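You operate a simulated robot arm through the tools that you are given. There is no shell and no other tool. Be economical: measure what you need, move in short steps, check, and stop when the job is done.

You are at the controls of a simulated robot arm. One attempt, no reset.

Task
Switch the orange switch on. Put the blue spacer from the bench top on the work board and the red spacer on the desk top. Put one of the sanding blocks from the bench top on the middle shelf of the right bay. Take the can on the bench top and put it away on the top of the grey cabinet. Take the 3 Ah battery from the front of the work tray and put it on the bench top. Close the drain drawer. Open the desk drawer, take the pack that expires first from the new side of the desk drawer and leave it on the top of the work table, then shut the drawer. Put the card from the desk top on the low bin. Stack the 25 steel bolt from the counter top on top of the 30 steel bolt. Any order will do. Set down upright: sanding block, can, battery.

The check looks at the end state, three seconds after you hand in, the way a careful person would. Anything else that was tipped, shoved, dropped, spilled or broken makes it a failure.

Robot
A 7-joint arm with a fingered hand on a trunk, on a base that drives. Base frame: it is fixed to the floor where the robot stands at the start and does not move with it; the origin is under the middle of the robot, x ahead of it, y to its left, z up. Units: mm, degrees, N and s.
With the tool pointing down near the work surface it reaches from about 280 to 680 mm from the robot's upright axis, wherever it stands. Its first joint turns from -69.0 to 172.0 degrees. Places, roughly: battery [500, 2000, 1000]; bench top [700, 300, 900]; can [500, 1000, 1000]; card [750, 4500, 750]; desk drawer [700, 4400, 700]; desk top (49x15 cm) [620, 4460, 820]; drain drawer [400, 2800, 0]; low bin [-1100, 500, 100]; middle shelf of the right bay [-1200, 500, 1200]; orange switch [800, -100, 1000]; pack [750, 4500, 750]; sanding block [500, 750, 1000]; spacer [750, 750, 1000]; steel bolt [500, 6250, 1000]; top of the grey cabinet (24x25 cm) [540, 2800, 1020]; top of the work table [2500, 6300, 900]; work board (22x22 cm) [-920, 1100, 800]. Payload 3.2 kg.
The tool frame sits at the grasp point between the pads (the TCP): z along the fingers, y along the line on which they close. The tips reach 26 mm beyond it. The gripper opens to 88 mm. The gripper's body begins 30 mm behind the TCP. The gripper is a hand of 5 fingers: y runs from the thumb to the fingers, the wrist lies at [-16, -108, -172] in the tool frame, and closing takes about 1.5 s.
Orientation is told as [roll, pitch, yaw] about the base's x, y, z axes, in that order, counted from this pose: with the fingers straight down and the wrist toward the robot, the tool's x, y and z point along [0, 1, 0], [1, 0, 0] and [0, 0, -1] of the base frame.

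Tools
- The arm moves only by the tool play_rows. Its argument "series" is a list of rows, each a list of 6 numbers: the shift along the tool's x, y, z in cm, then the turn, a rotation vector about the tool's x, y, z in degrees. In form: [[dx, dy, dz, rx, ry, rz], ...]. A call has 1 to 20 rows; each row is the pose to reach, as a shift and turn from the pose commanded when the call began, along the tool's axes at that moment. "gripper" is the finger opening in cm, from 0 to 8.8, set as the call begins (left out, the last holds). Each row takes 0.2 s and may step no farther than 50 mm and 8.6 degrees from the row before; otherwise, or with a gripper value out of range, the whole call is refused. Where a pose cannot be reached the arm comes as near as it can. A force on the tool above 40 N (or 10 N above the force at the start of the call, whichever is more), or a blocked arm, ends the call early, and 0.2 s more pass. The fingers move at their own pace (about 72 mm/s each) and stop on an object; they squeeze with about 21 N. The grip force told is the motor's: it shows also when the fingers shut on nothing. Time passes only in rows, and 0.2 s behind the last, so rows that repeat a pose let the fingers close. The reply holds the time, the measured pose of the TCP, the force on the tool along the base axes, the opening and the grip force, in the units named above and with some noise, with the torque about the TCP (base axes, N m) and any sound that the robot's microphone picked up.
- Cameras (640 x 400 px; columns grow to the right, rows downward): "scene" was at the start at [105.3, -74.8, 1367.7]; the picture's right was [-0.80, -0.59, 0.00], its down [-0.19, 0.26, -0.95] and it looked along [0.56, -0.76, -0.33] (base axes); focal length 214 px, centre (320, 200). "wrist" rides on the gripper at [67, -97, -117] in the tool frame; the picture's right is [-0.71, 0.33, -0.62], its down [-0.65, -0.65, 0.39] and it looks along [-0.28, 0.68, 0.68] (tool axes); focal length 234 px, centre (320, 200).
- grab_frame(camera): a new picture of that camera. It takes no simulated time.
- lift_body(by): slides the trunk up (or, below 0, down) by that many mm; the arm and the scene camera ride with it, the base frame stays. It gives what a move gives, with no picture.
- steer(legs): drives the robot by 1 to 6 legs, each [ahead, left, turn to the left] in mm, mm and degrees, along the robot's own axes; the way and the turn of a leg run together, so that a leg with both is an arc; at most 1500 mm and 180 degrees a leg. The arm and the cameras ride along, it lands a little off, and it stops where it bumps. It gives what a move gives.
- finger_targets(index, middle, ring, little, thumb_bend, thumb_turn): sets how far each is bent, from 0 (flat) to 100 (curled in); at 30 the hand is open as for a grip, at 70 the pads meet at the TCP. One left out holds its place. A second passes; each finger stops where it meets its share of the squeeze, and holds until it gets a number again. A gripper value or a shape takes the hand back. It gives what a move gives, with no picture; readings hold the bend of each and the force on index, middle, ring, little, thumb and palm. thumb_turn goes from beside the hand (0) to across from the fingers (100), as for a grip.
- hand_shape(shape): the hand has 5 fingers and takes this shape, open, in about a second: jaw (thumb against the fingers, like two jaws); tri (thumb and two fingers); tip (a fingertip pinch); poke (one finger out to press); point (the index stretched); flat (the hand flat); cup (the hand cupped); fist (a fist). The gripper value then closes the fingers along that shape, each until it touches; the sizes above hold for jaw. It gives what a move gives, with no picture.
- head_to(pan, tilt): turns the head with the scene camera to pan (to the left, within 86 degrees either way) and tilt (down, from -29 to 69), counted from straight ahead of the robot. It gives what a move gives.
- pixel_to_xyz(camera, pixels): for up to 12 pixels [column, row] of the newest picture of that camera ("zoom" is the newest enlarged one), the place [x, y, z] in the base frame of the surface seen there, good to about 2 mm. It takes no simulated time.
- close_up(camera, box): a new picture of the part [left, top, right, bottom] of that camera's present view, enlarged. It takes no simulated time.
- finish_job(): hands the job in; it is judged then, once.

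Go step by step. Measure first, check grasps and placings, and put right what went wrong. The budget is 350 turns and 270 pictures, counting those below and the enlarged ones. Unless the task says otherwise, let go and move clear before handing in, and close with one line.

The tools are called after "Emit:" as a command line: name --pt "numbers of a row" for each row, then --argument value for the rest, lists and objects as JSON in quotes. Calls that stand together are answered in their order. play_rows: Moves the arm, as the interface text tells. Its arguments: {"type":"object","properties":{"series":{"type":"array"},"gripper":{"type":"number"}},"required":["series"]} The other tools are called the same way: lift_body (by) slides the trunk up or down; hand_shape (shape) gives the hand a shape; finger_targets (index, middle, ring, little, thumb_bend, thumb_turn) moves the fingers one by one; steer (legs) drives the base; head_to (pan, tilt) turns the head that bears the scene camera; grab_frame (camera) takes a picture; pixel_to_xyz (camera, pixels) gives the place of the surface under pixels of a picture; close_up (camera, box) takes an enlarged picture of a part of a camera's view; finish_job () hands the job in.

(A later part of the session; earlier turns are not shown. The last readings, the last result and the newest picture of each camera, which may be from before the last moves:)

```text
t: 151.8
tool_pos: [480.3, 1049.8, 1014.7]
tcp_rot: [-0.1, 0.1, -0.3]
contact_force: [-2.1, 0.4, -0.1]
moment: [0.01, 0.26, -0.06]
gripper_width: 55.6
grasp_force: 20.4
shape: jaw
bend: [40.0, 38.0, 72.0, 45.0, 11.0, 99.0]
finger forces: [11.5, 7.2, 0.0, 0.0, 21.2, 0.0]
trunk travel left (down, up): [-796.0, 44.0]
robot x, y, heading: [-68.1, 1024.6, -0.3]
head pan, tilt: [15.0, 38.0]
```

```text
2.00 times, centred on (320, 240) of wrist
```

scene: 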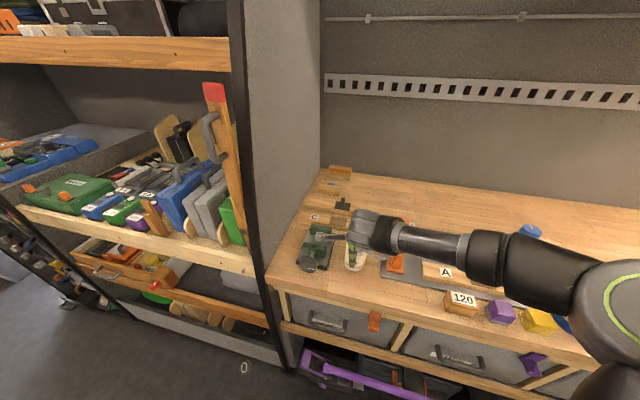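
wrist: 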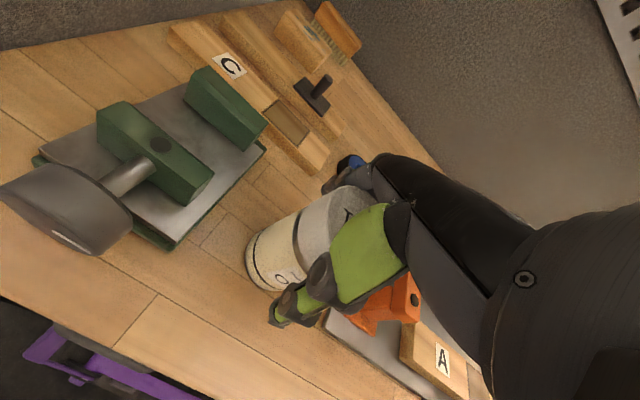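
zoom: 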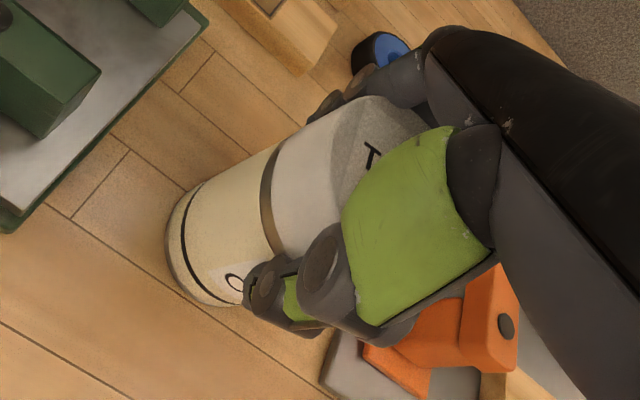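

Gripped by thumb, index and middle. Lifting.

Emit:
play_rows --pt "0 0 -2 0 0 0" --pt "0 0 -5 0 0 0" --pt "0 0 -9 0 0 0" --pt "0 0 -13 0 0 0" --pt "0 -2 -17 0 0 0" --pt "0 -6 -19 0 0 0" --pt "0 -10 -20 0 0 0"

Emit:
grab_frame --camera "wrist"

```text
t: 153.4
tool_pos: [377.4, 1048.8, 1216.2]
tcp_rot: [-0.1, -0.1, -0.3]
contact_force: [-0.2, 0.4, -3.8]
moment: [0.01, -0.03, 0.02]
gripper_width: 54.7
grasp_force: 21.0
shape: jaw
bend: [40.0, 37.0, 72.0, 45.0, 33.0, 99.0]
finger forces: [10.0, 8.8, 0.0, 0.0, 20.4, 0.1]
trunk travel left (down, up): [-796.0, 44.0]
robot x, y, heading: [-64.1, 1023.1, -0.0]
head pan, tilt: [15.0, 38.0]
```

```text
173 pictures are left
```

wrist: 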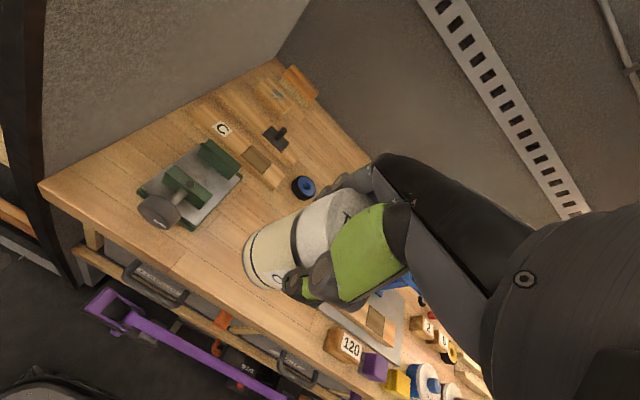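

The can is held. I'll back off to mid-aisle and drive along +y, looking ahead.

Emit:
steer --legs '[[-140, 0, 0], [0, 750, 0]]'

Emit:
head_to --pan 55 --tilt 30

Emit:
grab_frame --camera "scene"

Emit:
head_to --pan 5 --tilt 30

Emit:
grab_frame --camera "scene"

```text
t: 158.4
tool_pos: [251.5, 1786.8, 1214.1]
tcp_rot: [-0.1, -0.1, -1.8]
contact_force: [-0.4, 0.1, -4.1]
moment: [0.0, 0.0, 0.01]
gripper_width: 54.6
grasp_force: 21.0
shape: jaw
bend: [40.0, 37.0, 72.0, 45.0, 33.0, 99.0]
finger forces: [9.7, 8.8, 0.1, 0.0, 20.2, 0.0]
trunk travel left (down, up): [-796.0, 44.0]
robot x, y, heading: [-191.0, 1771.7, -1.6]
head pan, tilt: [15.0, 38.0]
```

```text
t: 159.4
tool_pos: [250.6, 1784.6, 1213.6]
tcp_rot: [-0.2, 0.1, -1.9]
contact_force: [-0.3, 0.5, -3.0]
moment: [-0.01, 0.0, 0.0]
gripper_width: 54.8
grasp_force: 21.1
shape: jaw
bend: [40.0, 37.0, 72.0, 45.0, 33.0, 99.0]
finger forces: [9.7, 8.8, 0.0, 0.0, 20.3, 0.0]
trunk travel left (down, up): [-796.0, 44.0]
robot x, y, heading: [-194.2, 1774.5, -1.8]
head pan, tilt: [55.0, 30.0]
```

```text
172 pictures are left
```

scene: 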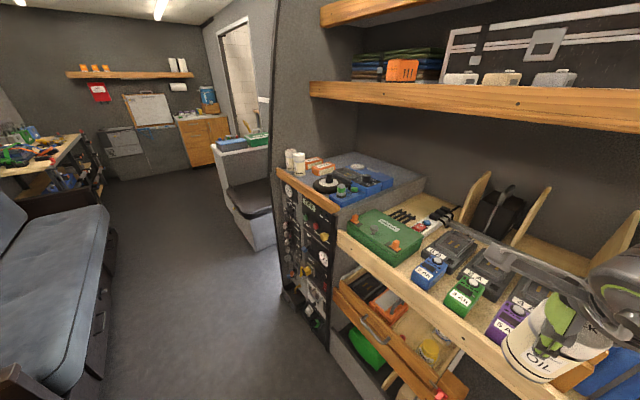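

```text
t: 160.6
tool_pos: [251.4, 1785.5, 1216.2]
tcp_rot: [-0.1, 0.1, -1.8]
contact_force: [-0.3, -0.8, -4.2]
moment: [-0.03, 0.02, 0.02]
gripper_width: 54.5
grasp_force: 21.1
shape: jaw
bend: [40.0, 37.0, 72.0, 45.0, 33.0, 99.0]
finger forces: [9.7, 8.7, 0.1, 0.0, 20.2, 0.0]
trunk travel left (down, up): [-796.0, 44.0]
robot x, y, heading: [-193.5, 1772.9, -2.1]
head pan, tilt: [5.0, 30.0]
```

```text
171 pictures are left
```

scene: 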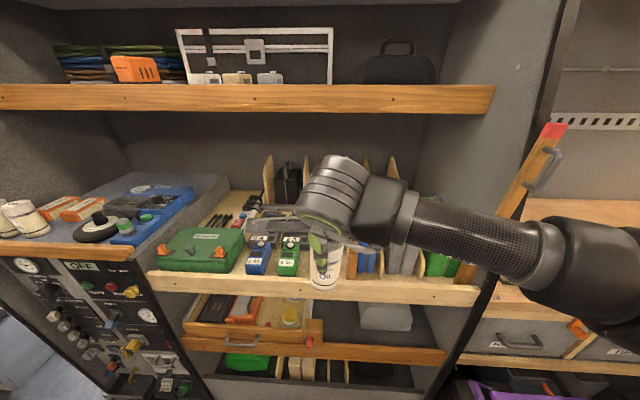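

The grey cabinet stands left of the battery tray with some items on top. I'll drive 850 mm further and look at its top.

Emit:
steer --legs '[[0, 850, 2]]'

Emit:
head_to --pan 10 --tilt 38

Emit:
grab_frame --camera "scene"

Emit:
grab_frame --camera "wrist"

```text
t: 165.2
tool_pos: [260.0, 2672.5, 1214.3]
tcp_rot: [-0.1, -0.1, 0.7]
contact_force: [0.3, -0.8, -3.3]
moment: [0.02, 0.03, 0.03]
gripper_width: 54.8
grasp_force: 21.1
shape: jaw
bend: [40.0, 37.0, 72.0, 45.0, 33.0, 99.0]
finger forces: [9.6, 8.7, 0.0, 0.0, 20.3, 0.0]
trunk travel left (down, up): [-796.0, 44.0]
robot x, y, heading: [-183.1, 2640.4, 0.3]
head pan, tilt: [5.0, 30.0]
```

```text
t: 165.9
tool_pos: [260.7, 2672.7, 1213.7]
tcp_rot: [-0.2, 0.0, 0.6]
contact_force: [-1.0, 1.0, -3.8]
moment: [0.02, 0.03, 0.02]
gripper_width: 54.5
grasp_force: 21.4
shape: jaw
bend: [40.0, 37.0, 72.0, 45.0, 33.0, 99.0]
finger forces: [9.6, 8.9, 0.0, 0.0, 20.2, 0.0]
trunk travel left (down, up): [-796.0, 44.0]
robot x, y, heading: [-185.3, 2641.8, 0.8]
head pan, tilt: [10.0, 38.0]
```

```text
170 pictures are left
```

scene: 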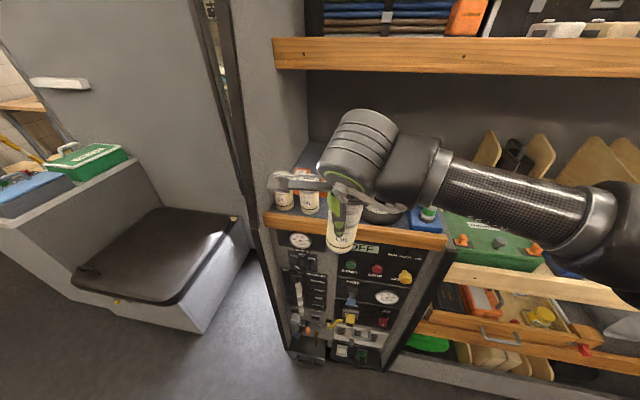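

```text
169 pictures are left
```

wrist: 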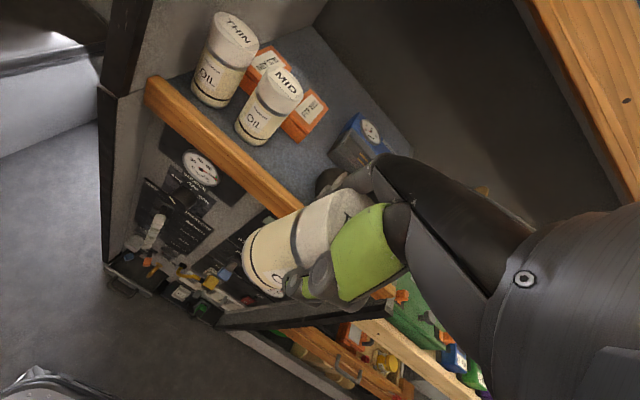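

The cabinet top already holds THIN and MID oil cans, so THICK belongs beside them. I'll measure the free area.

Emit:
pixel_to_xyz --camera "wrist" --pixels '[[235, 35], [283, 82], [250, 135], [285, 150], [300, 165], [320, 130], [340, 150], [275, 190], [290, 205], [150, 95], [220, 55], [365, 130]]'

Emit:
close_up --camera "wrist" --box '[140, 0, 440, 230]'

```text
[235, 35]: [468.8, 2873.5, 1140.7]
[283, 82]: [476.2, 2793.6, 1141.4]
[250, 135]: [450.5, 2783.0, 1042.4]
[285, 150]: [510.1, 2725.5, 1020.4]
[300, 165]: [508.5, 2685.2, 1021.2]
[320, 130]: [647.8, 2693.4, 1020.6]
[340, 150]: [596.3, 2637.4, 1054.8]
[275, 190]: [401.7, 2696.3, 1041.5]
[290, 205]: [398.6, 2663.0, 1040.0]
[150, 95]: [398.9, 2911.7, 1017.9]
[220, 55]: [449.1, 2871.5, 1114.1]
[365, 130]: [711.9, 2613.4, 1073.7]
```

```text
1.74 times, centred on (290, 115) of wrist
```

zoom: 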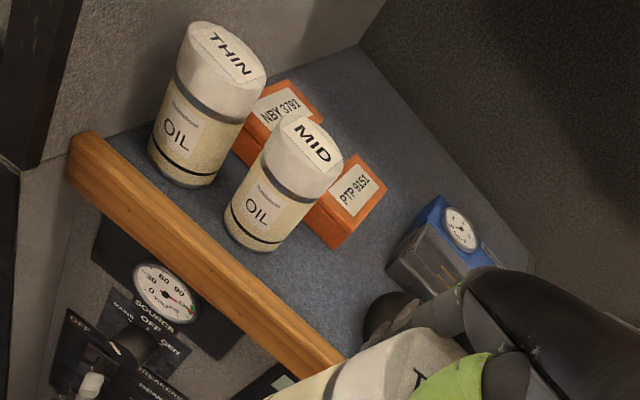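

Emit:
pixel_to_xyz --camera "zoom" --pixels '[[330, 235], [340, 250], [365, 215], [320, 200], [385, 185], [360, 160], [385, 310], [370, 330], [400, 260], [340, 310], [300, 290], [250, 95]]'

Emit:
close_up --camera "scene" --box '[260, 160, 460, 280]'

Emit:
pixel_to_xyz --camera "zoom" --pixels '[[390, 150], [420, 165], [400, 185], [350, 170], [510, 160], [480, 180]]'

```text
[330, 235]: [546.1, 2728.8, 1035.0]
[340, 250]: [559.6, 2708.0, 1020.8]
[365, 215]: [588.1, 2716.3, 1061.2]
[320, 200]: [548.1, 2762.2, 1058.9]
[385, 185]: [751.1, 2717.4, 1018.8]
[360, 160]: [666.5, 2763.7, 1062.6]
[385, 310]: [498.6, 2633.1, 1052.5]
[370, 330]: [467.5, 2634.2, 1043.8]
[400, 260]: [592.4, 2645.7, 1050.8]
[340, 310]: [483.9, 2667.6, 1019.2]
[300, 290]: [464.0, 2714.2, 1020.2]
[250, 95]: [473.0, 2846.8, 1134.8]
```

```text
3.20 times, centred on (360, 220) of scene
```

zoom: 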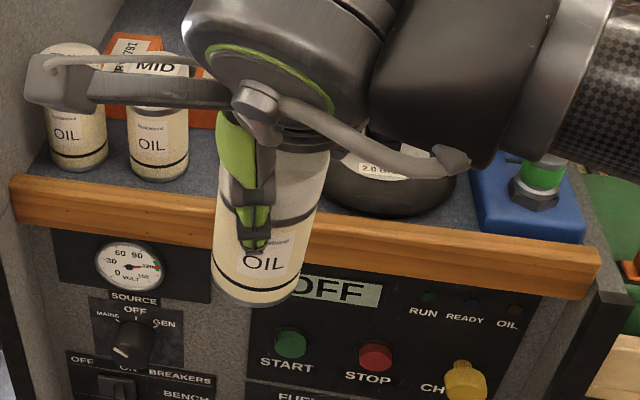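

```text
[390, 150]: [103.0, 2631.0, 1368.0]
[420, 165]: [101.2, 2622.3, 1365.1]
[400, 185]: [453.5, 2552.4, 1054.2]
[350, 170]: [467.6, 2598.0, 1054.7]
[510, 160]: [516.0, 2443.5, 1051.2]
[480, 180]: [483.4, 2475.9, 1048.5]
```

The free spot for the can is (477,2698). First I'll measure the drain drawer by the floor so the base doesn't hit it.

Emit:
pixel_to_xyz --camera "wrist" --pixels '[[120, 285], [135, 292], [110, 270], [160, 285], [190, 300], [115, 220], [330, 370]]'

Emit:
close_up --camera "scene" --box '[250, 230, 450, 390]'

Emit:
pixel_to_xyz --camera "zoom" --pixels '[[150, 390], [190, 380], [230, 390], [130, 370], [330, 370], [400, 350], [180, 360]]'

```text
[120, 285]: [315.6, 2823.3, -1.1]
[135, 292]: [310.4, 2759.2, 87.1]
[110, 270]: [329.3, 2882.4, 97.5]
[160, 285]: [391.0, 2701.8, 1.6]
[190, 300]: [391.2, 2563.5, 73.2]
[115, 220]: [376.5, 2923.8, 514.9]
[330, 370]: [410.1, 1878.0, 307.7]
```

```text
2.50 times, centred on (350, 310) of scene
```

zoom: 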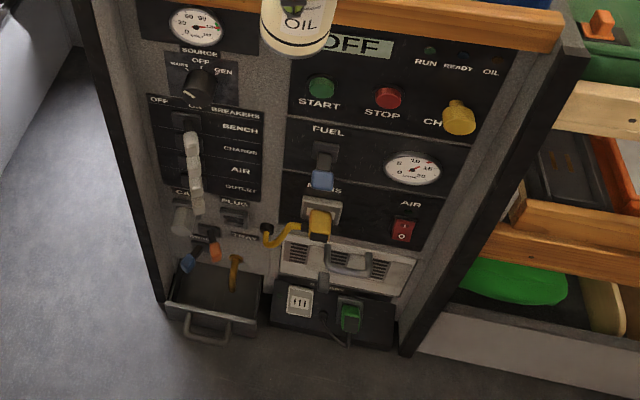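

```text
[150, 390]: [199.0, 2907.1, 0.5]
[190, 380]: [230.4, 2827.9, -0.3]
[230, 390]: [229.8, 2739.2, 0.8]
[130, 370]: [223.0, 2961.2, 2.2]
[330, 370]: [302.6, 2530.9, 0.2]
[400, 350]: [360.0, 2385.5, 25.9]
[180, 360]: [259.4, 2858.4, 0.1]
```

The drain drawer sticks out to x≈290 at floor level, y 2740–2890. I'll stay back from it: drive 80 mm ahead and 30 left, then bring the can over the spot.

Emit:
steer --legs '[[80, 30, -0.5]]'

Emit:
grab_frame --camera "wrist"

```text
t: 167.0
tool_pos: [340.0, 2696.0, 1214.7]
tcp_rot: [0.0, 0.0, 0.0]
contact_force: [0.1, 0.3, -4.4]
moment: [0.02, 0.01, -0.02]
gripper_width: 54.8
grasp_force: 20.6
shape: jaw
bend: [40.0, 37.0, 72.0, 45.0, 33.0, 99.0]
finger forces: [9.8, 8.8, 0.1, 0.0, 20.3, 0.0]
trunk travel left (down, up): [-796.0, 44.0]
robot x, y, heading: [-103.3, 2672.4, 0.1]
head pan, tilt: [10.0, 38.0]
```

```text
165 pictures are left
```

wrist: 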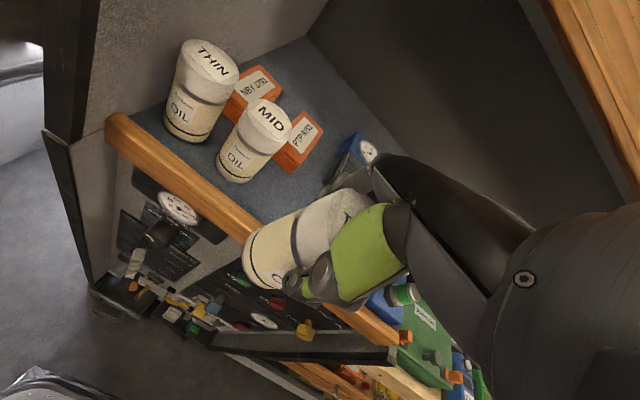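

I'll check the height and depth of the shelf above the cabinet.

Emit:
grab_frame --camera "scene"

Emit:
pixel_to_xyz --camera "scene" --pixels '[[300, 60], [300, 45], [300, 30], [330, 70], [450, 60], [300, 85]]'

```text
164 pictures are left
```

scene: 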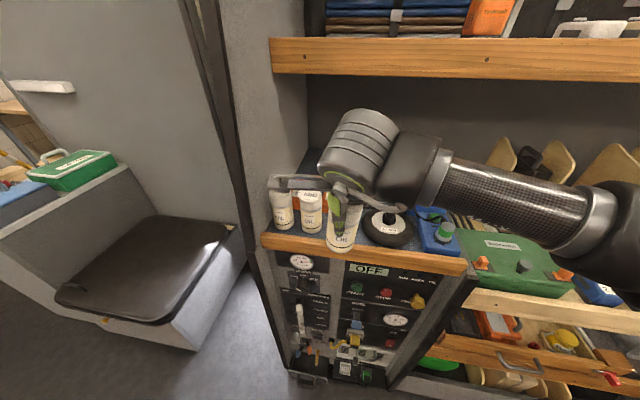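

```text
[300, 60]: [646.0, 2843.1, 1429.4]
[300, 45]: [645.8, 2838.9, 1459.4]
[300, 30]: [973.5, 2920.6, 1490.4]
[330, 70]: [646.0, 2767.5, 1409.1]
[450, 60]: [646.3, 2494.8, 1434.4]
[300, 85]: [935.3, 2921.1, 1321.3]
```

The shelf is well back (x 646). Moving over the spot and down.

Emit:
play_rows --pt "0 3.5 0 0 0 0" --pt "0.1 7 1.5 0 0 0" --pt "0.2 10.5 3 0 0 0" --pt "0.2 13.8 4.5 0 0 0" --pt "0.2 13.8 7 0 0 0"

Emit:
grab_frame --camera "wrist"

Emit:
close_up --camera "scene" --box '[240, 140, 480, 290]'

```text
t: 168.2
tool_pos: [478.9, 2698.6, 1142.7]
tcp_rot: [-0.2, 0.1, 0.0]
contact_force: [0.0, -0.1, -4.1]
moment: [-0.03, 0.0, -0.01]
gripper_width: 54.3
grasp_force: 21.0
shape: jaw
bend: [40.0, 37.0, 72.0, 45.0, 33.0, 99.0]
finger forces: [9.7, 8.8, 0.0, 0.0, 20.1, 0.1]
trunk travel left (down, up): [-796.0, 44.0]
robot x, y, heading: [-106.7, 2668.8, 0.0]
head pan, tilt: [10.0, 38.0]
```

```text
163 pictures are left
```

wrist: 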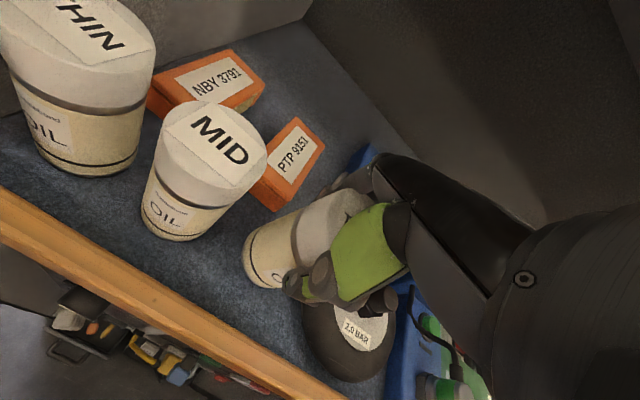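

```text
2.67 times, centred on (360, 215) of scene
```

zoom: 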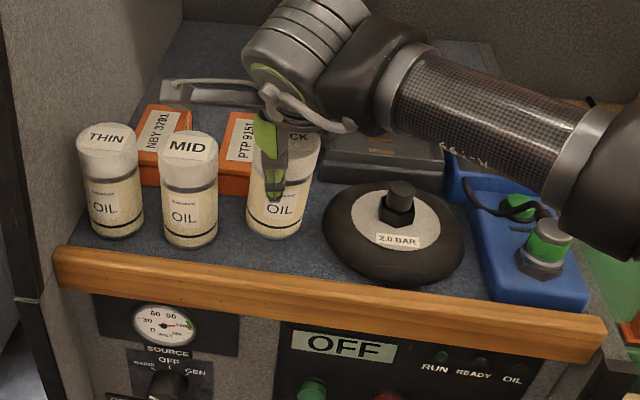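

Well placed between MID and the wheel. Lowering to contact.

Emit:
play_rows --pt "0 0 1.2 0 0 0" --pt "0 0 2.0 0 0 0" --pt "0 0 2.4 0 0 0" --pt "0 0 2.7 0 0 0" --pt "0 0 2.9 0 0 0"

```text
t: 169.4
tool_pos: [478.3, 2699.5, 1115.2]
tcp_rot: [0.0, -0.1, 0.0]
contact_force: [0.1, -0.8, 0.9]
moment: [-0.09, -0.01, 0.03]
gripper_width: 54.5
grasp_force: 20.7
shape: jaw
bend: [40.0, 37.0, 72.0, 45.0, 33.0, 99.0]
finger forces: [11.1, 9.1, 0.0, 0.0, 19.8, 0.0]
trunk travel left (down, up): [-796.0, 44.0]
robot x, y, heading: [-103.8, 2669.4, -0.1]
head pan, tilt: [10.0, 38.0]
```

The weight is now taken by the cabinet. Opening the hand.

Emit:
play_rows --pt "0 0 0.1 0 0 0" --pt "0 0 0.1 0 0 0" --pt "0 0 0.1 0 0 0" --pt "0 0 0.1 0 0 0" --pt "0 0 0.1 0 0 0" --gripper 8.4

Emit:
grab_frame --camera "wrist"

```text
t: 170.6
tool_pos: [477.6, 2700.1, 1112.8]
tcp_rot: [-0.1, 0.1, 0.0]
contact_force: [0.8, 0.4, 0.3]
moment: [-0.01, 0.02, -0.01]
gripper_width: 83.8
grasp_force: 0.2
shape: jaw
bend: [32.0, 30.0, 31.0, 31.0, 28.0, 97.0]
finger forces: [0.9, 0.0, 0.0, 0.0, 0.1, 0.0]
trunk travel left (down, up): [-796.0, 44.0]
robot x, y, heading: [-102.3, 2671.1, 0.0]
head pan, tilt: [10.0, 38.0]
```

```text
161 pictures are left
```

wrist: 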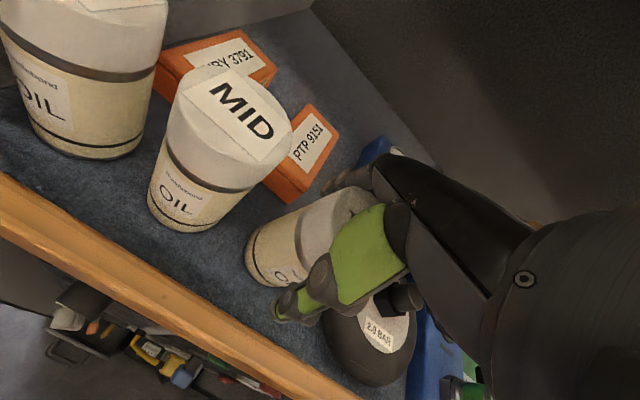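

Index still touches slightly (0.9 N). I'll shift +5 mm in x, open fully and rise.

Emit:
play_rows --pt "0 0.4 0 0 0 0" --pt "0 0.5 -1 0 0 0" --pt "0 0.5 -3 0 0 0" --pt "0 0.5 -7 0 0 0" --pt "0 0.5 -11 0 0 0" --pt "0 -3 -14 0 0 0" --pt "0 -7 -15 0 0 0" --pt "0 -11 -15 0 0 0" --gripper 8.8

Emit:
grab_frame --camera "wrist"

Emit:
grab_frame --camera "scene"

```text
t: 172.4
tool_pos: [362.1, 2698.9, 1265.3]
tcp_rot: [-0.1, -0.1, 0.0]
contact_force: [-0.5, 0.1, 0.3]
moment: [0.01, -0.02, -0.01]
gripper_width: 87.9
grasp_force: 0.0
shape: jaw
bend: [30.0, 30.0, 30.0, 30.0, 30.0, 97.0]
finger forces: [0.0, 0.1, 0.0, 0.0, 0.0, 0.0]
trunk travel left (down, up): [-796.0, 44.0]
robot x, y, heading: [-104.6, 2666.7, 0.0]
head pan, tilt: [10.0, 38.0]
```

```text
160 pictures are left
```

wrist: 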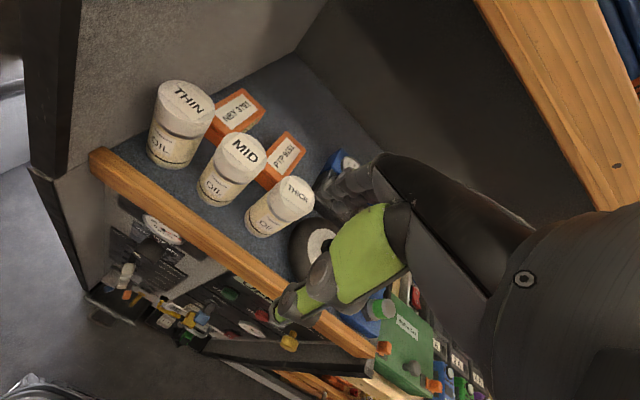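

```text
159 pictures are left
```

scene: 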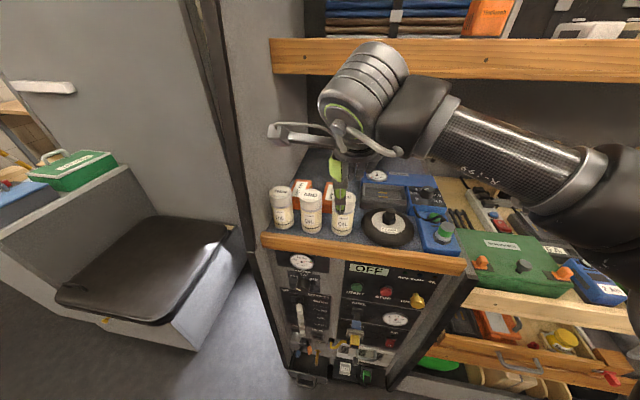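

The THICK can stands upright next to MID. Now the drain drawer: I'll look down at it.

Emit:
head_to --pan 12 --tilt 62

Emit:
grab_frame --camera "scene"

Emit:
close_up --camera "wrist" --box '[60, 230, 240, 350]'

Emit:
pixel_to_xyz --camera "zoom" --pixels '[[110, 300], [140, 320], [160, 310], [130, 270], [100, 210], [160, 245], [190, 270], [230, 240], [120, 230], [85, 235], [250, 215]]'

```text
t: 173.3
tool_pos: [365.2, 2698.9, 1262.6]
tcp_rot: [-0.1, 0.0, -0.1]
contact_force: [-0.6, -0.1, 0.5]
moment: [0.03, -0.01, 0.01]
gripper_width: 88.0
grasp_force: 0.2
shape: jaw
bend: [30.0, 30.0, 30.0, 30.0, 30.0, 97.0]
finger forces: [0.1, 0.1, 0.1, 0.1, 0.1, 0.1]
trunk travel left (down, up): [-796.0, 44.0]
robot x, y, heading: [-106.9, 2672.8, -0.0]
head pan, tilt: [12.0, 62.0]
```

```text
158 pictures are left
```

scene: 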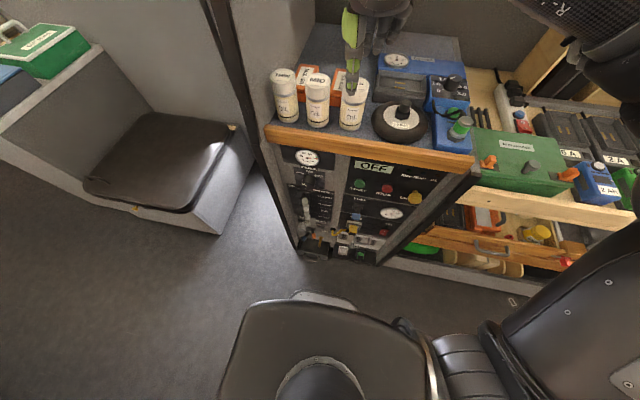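

```text
3.33 times, centred on (150, 290) of wrist
```

zoom: 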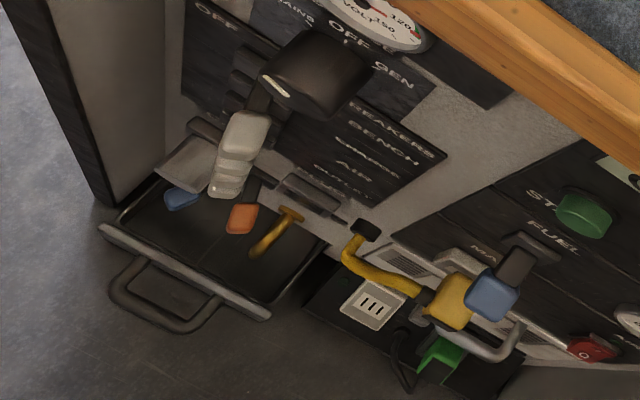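

```text
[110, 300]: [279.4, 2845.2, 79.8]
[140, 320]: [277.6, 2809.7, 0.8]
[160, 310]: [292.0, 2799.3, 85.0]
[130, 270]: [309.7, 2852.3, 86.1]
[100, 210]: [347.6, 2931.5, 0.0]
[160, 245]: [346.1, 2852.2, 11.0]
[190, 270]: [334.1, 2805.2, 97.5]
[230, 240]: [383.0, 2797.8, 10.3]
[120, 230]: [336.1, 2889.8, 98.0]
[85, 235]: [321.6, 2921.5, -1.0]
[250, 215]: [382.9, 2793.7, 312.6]
```

Emit:
pixel_to_xyz --camera "zoom" --pixels '[[180, 200], [242, 218], [270, 240], [290, 215], [228, 185], [185, 160], [370, 275], [360, 230], [225, 330], [270, 315], [100, 230], [210, 305]]'

```text
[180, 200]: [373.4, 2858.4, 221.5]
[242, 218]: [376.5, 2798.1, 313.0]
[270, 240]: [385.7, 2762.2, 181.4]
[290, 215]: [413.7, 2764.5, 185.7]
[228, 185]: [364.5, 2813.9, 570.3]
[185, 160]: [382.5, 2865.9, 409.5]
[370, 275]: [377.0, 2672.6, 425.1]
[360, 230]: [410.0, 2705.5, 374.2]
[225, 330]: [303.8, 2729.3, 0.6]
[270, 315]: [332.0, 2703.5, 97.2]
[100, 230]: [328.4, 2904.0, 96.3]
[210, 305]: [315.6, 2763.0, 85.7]
```

The drawer front is at x≈320 with its handle bar at x≈279, z≈80, y 2790–2860. I'll back off, close the hand and lower the trunk, then push on the handle with the fingers.

Emit:
steer --legs '[[-156, 120, 0]]'

Emit:
play_rows --pt "0 1 3 0 0 0" --pt "0 2 6 0 0 0" --pt "0 2 10 0 0 0" --pt "0 2 14 0 0 0" --pt "0 2 18 0 0 0" --pt "0 2 20 0 0 0" --gripper 0

Emit:
lift_body --by -700

Emit:
grab_frame --camera "scene"

Emit:
grab_frame --camera "wrist"

```text
t: 174.8
tool_pos: [207.6, 2816.7, 1263.4]
tcp_rot: [-0.1, -0.1, -0.2]
contact_force: [-0.3, -0.4, 0.6]
moment: [-0.02, 0.02, 0.0]
gripper_width: 87.9
grasp_force: 0.1
shape: jaw
bend: [30.0, 30.0, 30.0, 30.0, 30.0, 97.0]
finger forces: [0.0, 0.1, 0.1, 0.0, 0.0, 0.0]
trunk travel left (down, up): [-796.0, 44.0]
robot x, y, heading: [-261.5, 2789.9, -0.3]
head pan, tilt: [12.0, 62.0]
```

```text
t: 176.2
tool_pos: [228.7, 2815.7, 1062.8]
tcp_rot: [-0.2, 0.0, -0.2]
contact_force: [-0.2, 0.4, 0.1]
moment: [0.02, 0.0, 0.0]
gripper_width: 0.1
grasp_force: 20.9
shape: jaw
bend: [70.0, 70.0, 30.0, 70.0, 83.0, 100.0]
finger forces: [0.1, 0.0, 0.0, 0.0, 0.0, 0.1]
trunk travel left (down, up): [-796.0, 44.0]
robot x, y, heading: [-261.4, 2787.1, -0.1]
head pan, tilt: [12.0, 62.0]
```

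```text
refused: -700 is not a number from -400 to 400
```

```text
156 pictures are left
```

scene: 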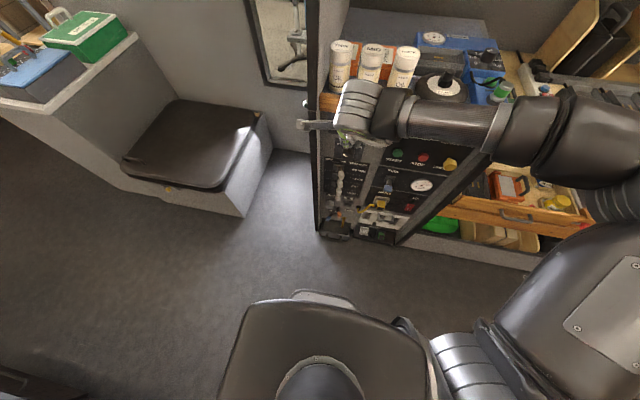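

```text
155 pictures are left
```

wrist: 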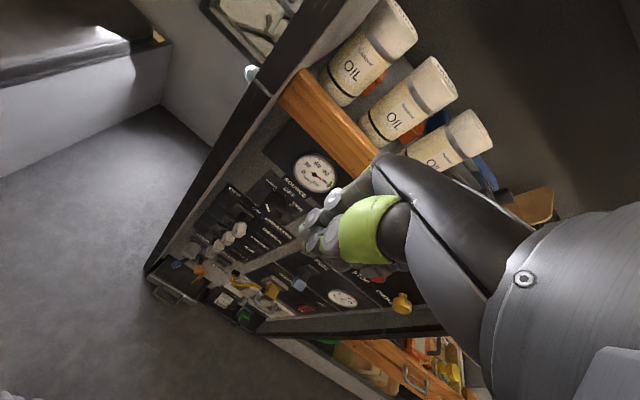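

Emit:
pixel_to_xyz --camera "scene" --pixels '[[600, 120], [540, 120], [560, 90], [520, 215], [630, 180], [450, 205], [590, 225]]'

```text
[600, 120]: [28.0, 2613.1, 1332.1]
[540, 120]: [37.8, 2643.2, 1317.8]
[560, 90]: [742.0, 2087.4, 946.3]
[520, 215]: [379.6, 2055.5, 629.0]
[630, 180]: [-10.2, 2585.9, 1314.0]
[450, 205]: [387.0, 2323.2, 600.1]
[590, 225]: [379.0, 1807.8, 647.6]
```

The elbow stays in the aisle, clear of the other drawer. Lowering the trunk in two steps.

Emit:
lift_body --by -395

Emit:
lift_body --by -395

Emit:
grab_frame --camera "wrist"

Emit:
grab_frame --camera "scene"

```text
t: 180.0
tool_pos: [228.0, 2815.5, 669.4]
tcp_rot: [-0.1, 0.0, -0.1]
contact_force: [0.9, 0.8, -0.2]
moment: [0.02, 0.04, 0.0]
gripper_width: 0.0
grasp_force: 20.6
shape: jaw
bend: [70.0, 70.0, 30.0, 70.0, 83.0, 100.0]
finger forces: [0.0, 0.1, 0.0, 0.1, 0.0, 0.1]
trunk travel left (down, up): [-401.0, 439.0]
robot x, y, heading: [-262.0, 2785.1, -0.1]
head pan, tilt: [12.0, 62.0]
```

```text
t: 183.8
tool_pos: [228.2, 2815.3, 273.9]
tcp_rot: [0.0, -0.1, -0.2]
contact_force: [-0.2, -1.3, 0.0]
moment: [-0.01, 0.02, 0.01]
gripper_width: 0.1
grasp_force: 20.9
shape: jaw
bend: [70.0, 70.0, 30.0, 70.0, 83.0, 100.0]
finger forces: [0.0, 0.1, 0.0, 0.0, 0.1, 0.0]
trunk travel left (down, up): [-6.0, 834.0]
robot x, y, heading: [-265.8, 2788.7, -0.1]
head pan, tilt: [12.0, 62.0]
```

```text
154 pictures are left
```

wrist: 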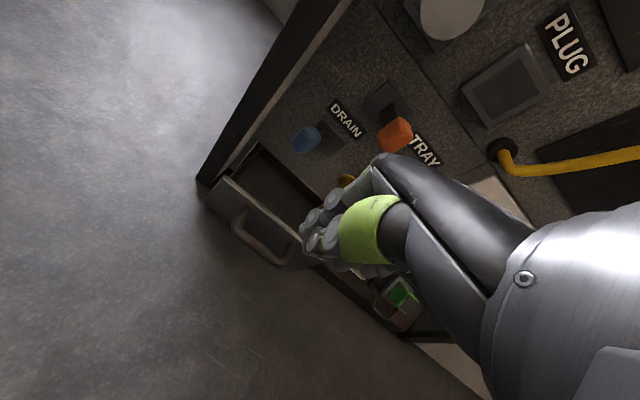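

```text
153 pictures are left
```

scene: 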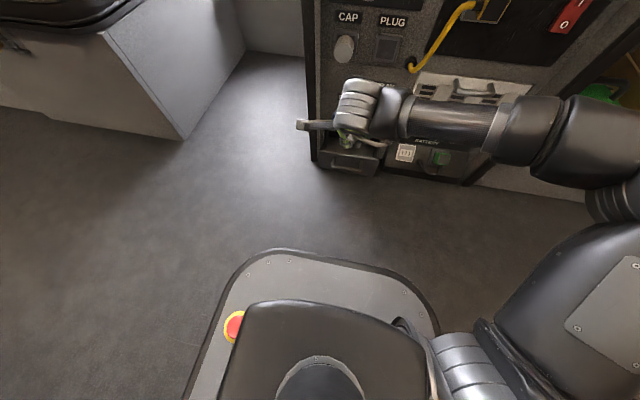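

The "DRAIN TRAY" label confirms the drawer. I'll measure the front and handle from here.

Emit:
pixel_to_xyz --camera "wrist" --pixels '[[222, 192], [265, 255], [245, 235], [290, 250], [235, 215], [260, 225], [280, 245], [210, 205], [305, 140], [395, 135], [345, 180], [260, 150]]'

```text
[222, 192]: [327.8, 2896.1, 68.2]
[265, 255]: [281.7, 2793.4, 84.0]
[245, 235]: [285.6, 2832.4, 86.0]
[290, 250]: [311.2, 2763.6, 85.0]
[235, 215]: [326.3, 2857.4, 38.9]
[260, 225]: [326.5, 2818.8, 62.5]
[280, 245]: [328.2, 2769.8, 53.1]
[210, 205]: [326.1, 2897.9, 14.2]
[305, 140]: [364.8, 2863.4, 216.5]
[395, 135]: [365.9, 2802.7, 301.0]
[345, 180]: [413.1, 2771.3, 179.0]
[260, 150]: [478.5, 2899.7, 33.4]
```

Handle bar at x≈281, z≈84, y 2780–2840. Lowering the hand in front of it.

Emit:
play_rows --pt "-0.2 0 4.5 0 0 0" --pt "-0.5 0 9 0 0 0" --pt "-0.7 0 13.5 0 0 0" --pt "-0.7 0 17.8 0 0 0"

Emit:
grab_frame --camera "wrist"

Emit:
close_up --camera "scene" --box '[280, 60, 480, 190]'

```text
t: 184.8
tool_pos: [229.7, 2809.1, 95.8]
tcp_rot: [0.0, -0.1, -0.1]
contact_force: [0.1, 0.3, 0.3]
moment: [0.0, -0.05, -0.02]
gripper_width: 0.1
grasp_force: 21.1
shape: jaw
bend: [70.0, 70.0, 30.0, 70.0, 83.0, 100.0]
finger forces: [0.0, 0.0, 0.0, 0.1, 0.0, 0.1]
trunk travel left (down, up): [-6.0, 834.0]
robot x, y, heading: [-261.6, 2791.3, -0.3]
head pan, tilt: [12.0, 62.0]
```

```text
152 pictures are left
```

wrist: 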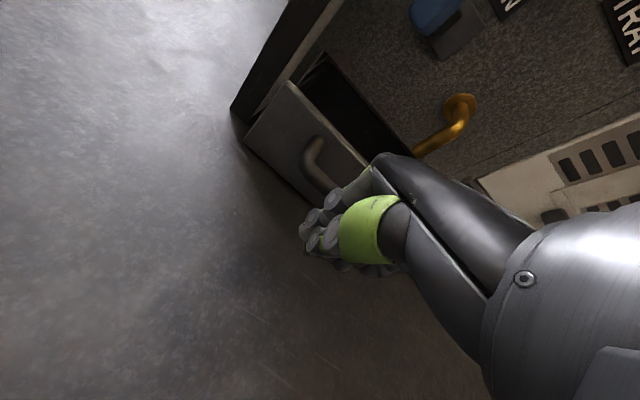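

```text
3.08 times, centred on (380, 125) of scene
```

zoom: 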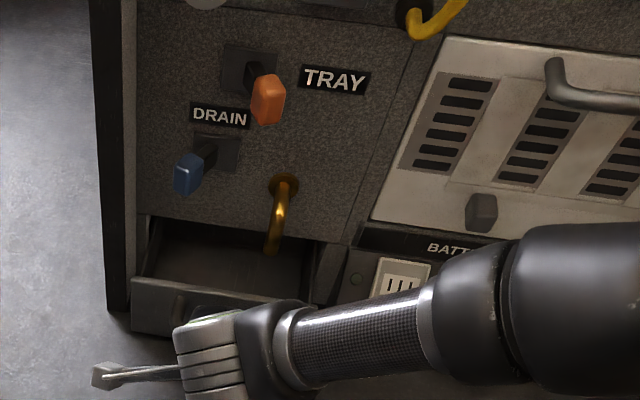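

The ring finger is still at bend 30 and sticks out, so I'll curl it in line with the others.

Emit:
finger_targets --index 70 --middle 70 --ring 70 --little 70

Emit:
play_rows --pt "0 1 0.2 0 0 0" --pt "0 2 0.4 0 0 0" --pt "0 3 0.4 0 0 0" --pt "0 4 0.4 0 0 0"

Emit:
grab_frame --camera "wrist"

```text
t: 185.8
tool_pos: [229.1, 2809.5, 96.8]
tcp_rot: [-0.1, 0.0, 0.0]
contact_force: [-0.7, 0.4, -0.5]
moment: [0.01, 0.0, 0.05]
gripper_width: 0.0
grasp_force: 0.0
shape: fingers
bend: [66.0, 67.0, 70.0, 70.0, 86.0, 100.0]
finger forces: [0.0, 0.0, 0.0, 0.0, 0.1, 0.0]
trunk travel left (down, up): [-6.0, 834.0]
robot x, y, heading: [-263.7, 2785.5, 0.0]
head pan, tilt: [12.0, 62.0]
```

```text
t: 186.8
tool_pos: [268.5, 2808.6, 91.3]
tcp_rot: [-0.1, 0.0, -0.2]
contact_force: [-0.9, 0.3, 0.3]
moment: [-0.01, -0.05, -0.04]
gripper_width: 0.0
grasp_force: 0.6
shape: fingers
bend: [66.0, 67.0, 70.0, 70.0, 86.0, 100.0]
finger forces: [0.0, 1.0, 0.0, 0.0, 0.1, 0.0]
trunk travel left (down, up): [-6.0, 834.0]
robot x, y, heading: [-261.6, 2788.8, 0.1]
head pan, tilt: [12.0, 62.0]
```

```text
150 pictures are left
```

wrist: 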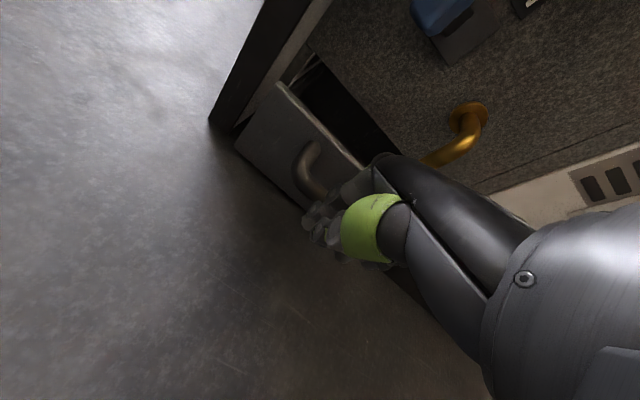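

Contact with the handle. I'll check the yellow pipe's reach before pushing further.

Emit:
pixel_to_xyz --camera "wrist" --pixels '[[435, 158], [455, 140], [470, 110], [430, 160], [445, 15], [300, 95], [330, 110]]'

Emit:
play_rows --pt "0 1.2 0 0 0 0" --pt "0 2.4 0 0 0 0" --pt "0 3.6 0 0 0 0"

Emit:
grab_frame --camera "wrist"

```text
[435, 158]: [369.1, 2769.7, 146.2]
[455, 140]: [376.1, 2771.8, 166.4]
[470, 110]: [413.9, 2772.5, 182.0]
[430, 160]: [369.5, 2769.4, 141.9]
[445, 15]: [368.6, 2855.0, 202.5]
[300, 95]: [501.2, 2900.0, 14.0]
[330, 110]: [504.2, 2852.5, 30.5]
```

```text
t: 187.6
tool_pos: [305.4, 2806.7, 93.5]
tcp_rot: [0.0, 0.1, -0.1]
contact_force: [-1.6, -0.5, 0.6]
moment: [0.0, -0.02, -0.02]
gripper_width: 0.0
grasp_force: 0.9
shape: fingers
bend: [66.0, 67.0, 70.0, 70.0, 86.0, 100.0]
finger forces: [0.0, 0.8, 0.1, 0.0, 0.1, 0.0]
trunk travel left (down, up): [-6.0, 834.0]
robot x, y, heading: [-261.4, 2790.1, -0.3]
head pan, tilt: [12.0, 62.0]
```

```text
149 pictures are left
```

wrist: 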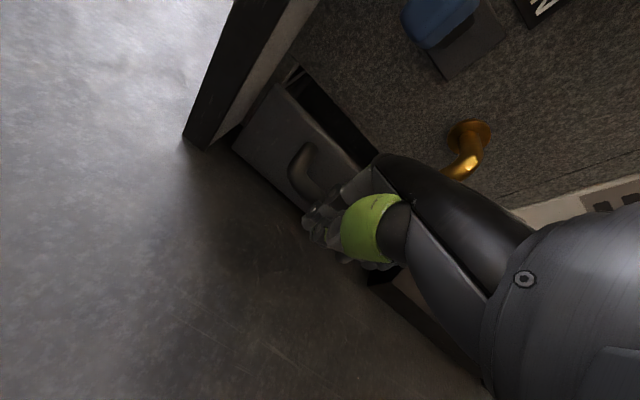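

The drawer slides freely. To keep off the pipe and knob I'll shift the hand 17 mm left and 20 mm lower, then push on.

Emit:
play_rows --pt "0 -0.6 0 0 0 0" --pt "0.9 -0.6 1 0 0 0" --pt "1.7 -0.6 2 0 0 0" --pt "1.7 0.5 2 0 0 0" --pt "1.7 1.7 2 0 0 0" --pt "1.7 2.9 2 0 0 0"

Emit:
grab_frame --camera "wrist"

Emit:
close_up --camera "scene" --box '[280, 60, 480, 190]'

```text
t: 189.0
tool_pos: [332.9, 2825.2, 72.8]
tcp_rot: [-0.1, 0.2, 0.0]
contact_force: [-23.0, -2.9, 11.0]
moment: [-0.08, -0.57, -0.36]
gripper_width: 0.0
grasp_force: 13.1
shape: fingers
bend: [66.0, 70.0, 70.0, 70.0, 86.0, 100.0]
finger forces: [0.0, 25.0, 0.1, 0.0, 0.0, 0.0]
trunk travel left (down, up): [-6.0, 834.0]
robot x, y, heading: [-263.4, 2791.6, -0.2]
head pan, tilt: [12.0, 62.0]
```

```text
148 pictures are left
```

wrist: 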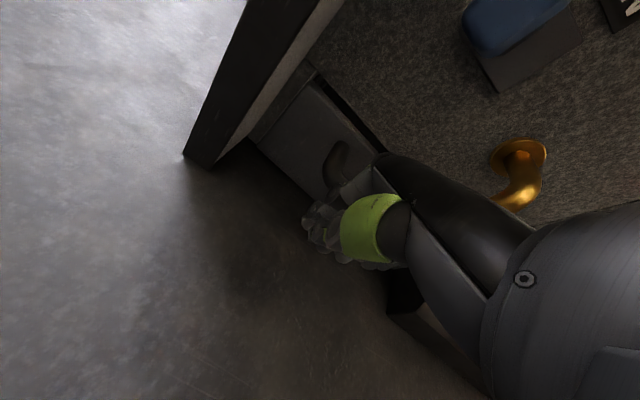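

```text
3.08 times, centred on (380, 125) of scene
```

zoom: 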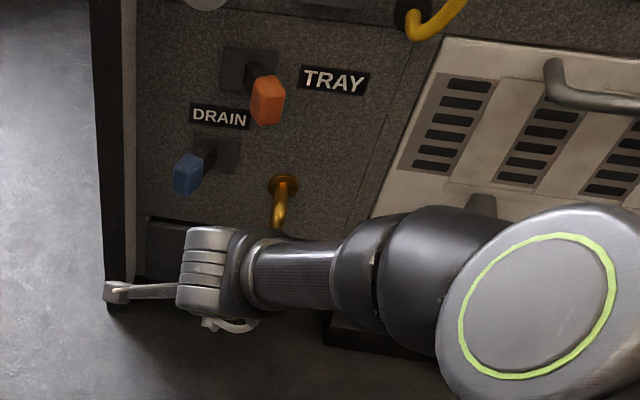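

Force rose to 23 N. I'll measure whether the drawer is flush.

Emit:
pixel_to_xyz --camera "wrist" --pixels '[[300, 130], [280, 150], [325, 115], [345, 105], [335, 160], [315, 85], [400, 120], [375, 135]]'

```text
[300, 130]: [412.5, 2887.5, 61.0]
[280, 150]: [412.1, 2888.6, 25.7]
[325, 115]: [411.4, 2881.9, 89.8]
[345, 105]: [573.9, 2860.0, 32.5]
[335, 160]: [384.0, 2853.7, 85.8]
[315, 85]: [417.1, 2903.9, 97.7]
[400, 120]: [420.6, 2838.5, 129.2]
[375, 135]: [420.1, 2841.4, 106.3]
```

The front face is at x≈412 and the panel at ≈420. I'll push slightly more to see if it is at its stop.

Emit:
play_rows --pt "0 0.4 0 0 0 0" --pt "0 0.8 0 0 0 0" --pt "0 1.2 0 0 0 0"

Emit:
grab_frame --camera "wrist"

Emit:
pixel_to_xyz --camera "wrist" --pixels '[[300, 130], [280, 150], [325, 115], [335, 160], [400, 120], [440, 120]]'

```text
t: 189.8
tool_pos: [341.2, 2825.4, 72.1]
tcp_rot: [0.0, 0.2, -0.1]
contact_force: [-22.4, -5.7, 17.1]
moment: [-0.18, -0.69, -0.45]
gripper_width: 0.0
grasp_force: 14.4
shape: fingers
bend: [65.0, 70.0, 70.0, 70.0, 87.0, 100.0]
finger forces: [1.9, 22.3, 4.6, 0.1, 0.0, 0.1]
trunk travel left (down, up): [-6.0, 834.0]
robot x, y, heading: [-261.7, 2788.3, -0.2]
head pan, tilt: [12.0, 62.0]
stopped in row 3: the force on the tool passed its limit at 44 N (the readings are from after the stop); the commanded pose is now the measured one
```

```text
146 pictures are left
```

wrist: 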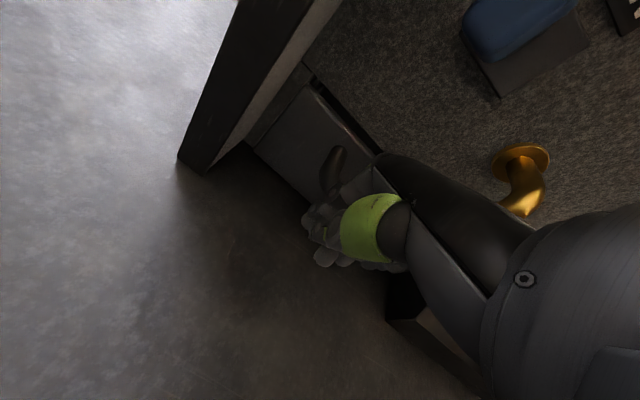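

```text
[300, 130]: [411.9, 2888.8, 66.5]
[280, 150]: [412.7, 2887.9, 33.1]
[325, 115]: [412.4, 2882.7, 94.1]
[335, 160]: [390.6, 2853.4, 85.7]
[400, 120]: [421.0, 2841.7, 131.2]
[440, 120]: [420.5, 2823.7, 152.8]
```

The front didn't move under 44 N, so the drawer is shut. Retreating and raising the trunk.

Emit:
play_rows --pt "0 -2 0 0 0 0" --pt "0 -6 0 0 0 0" --pt "0 -10 0 0 0 0" --pt "0 -11 -4 0 0 0" --pt "0 -11 -9 0 0 0" --pt "0 -11 -13.5 0 0 0" --pt "0 -11 -18 0 0 0"

Emit:
lift_body --by 400

Emit:
lift_body --by 300

Emit:
hand_shape --shape "jaw"

Emit:
grab_frame --camera "scene"

```text
t: 191.4
tool_pos: [231.1, 2827.0, 249.9]
tcp_rot: [-0.2, 0.3, 0.0]
contact_force: [0.5, 0.1, 0.3]
moment: [-0.01, -0.01, 0.01]
gripper_width: 0.0
grasp_force: 0.1
shape: fingers
bend: [63.0, 71.0, 70.0, 70.0, 87.0, 100.0]
finger forces: [0.1, 0.0, 0.0, 0.0, 0.0, 0.1]
trunk travel left (down, up): [-6.0, 834.0]
robot x, y, heading: [-264.4, 2788.4, 0.0]
head pan, tilt: [12.0, 62.0]
```

```text
t: 195.2
tool_pos: [231.0, 2826.5, 649.6]
tcp_rot: [-0.1, 0.2, -0.1]
contact_force: [0.4, 0.6, 0.1]
moment: [0.02, 0.0, -0.01]
gripper_width: 0.0
grasp_force: 0.1
shape: fingers
bend: [63.0, 71.0, 70.0, 70.0, 87.0, 100.0]
finger forces: [0.1, 0.0, 0.0, 0.0, 0.0, 0.1]
trunk travel left (down, up): [-406.0, 434.0]
robot x, y, heading: [-260.9, 2790.3, -0.1]
head pan, tilt: [12.0, 62.0]
```

```text
t: 198.2
tool_pos: [232.1, 2825.8, 950.5]
tcp_rot: [-0.1, 0.3, -0.1]
contact_force: [0.6, 0.0, -0.7]
moment: [0.01, 0.0, -0.01]
gripper_width: 0.0
grasp_force: 0.1
shape: fingers
bend: [63.0, 71.0, 70.0, 70.0, 87.0, 100.0]
finger forces: [0.0, 0.0, 0.1, 0.0, 0.0, 0.1]
trunk travel left (down, up): [-706.0, 134.0]
robot x, y, heading: [-264.0, 2788.6, -0.5]
head pan, tilt: [12.0, 62.0]
```

```text
t: 199.1
tool_pos: [231.8, 2827.2, 949.8]
tcp_rot: [-0.2, 0.3, -0.2]
contact_force: [-0.6, 0.3, -1.0]
moment: [0.0, -0.02, 0.02]
gripper_width: 87.7
grasp_force: 0.0
shape: jaw
bend: [30.0, 30.0, 30.0, 30.0, 30.0, 97.0]
finger forces: [0.0, 0.0, 0.0, 0.0, 0.0, 0.0]
trunk travel left (down, up): [-706.0, 134.0]
robot x, y, heading: [-261.3, 2790.1, 0.3]
head pan, tilt: [12.0, 62.0]
```

```text
145 pictures are left
```

scene: 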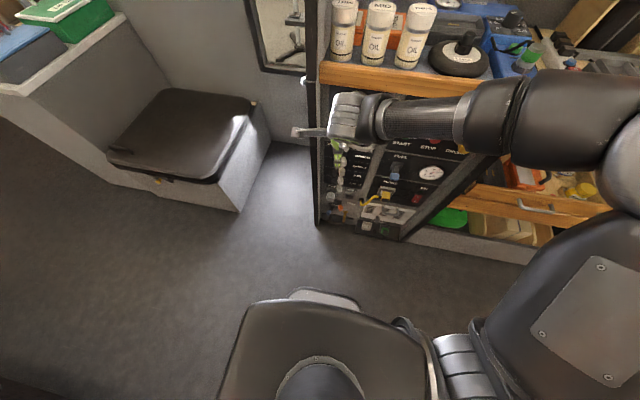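

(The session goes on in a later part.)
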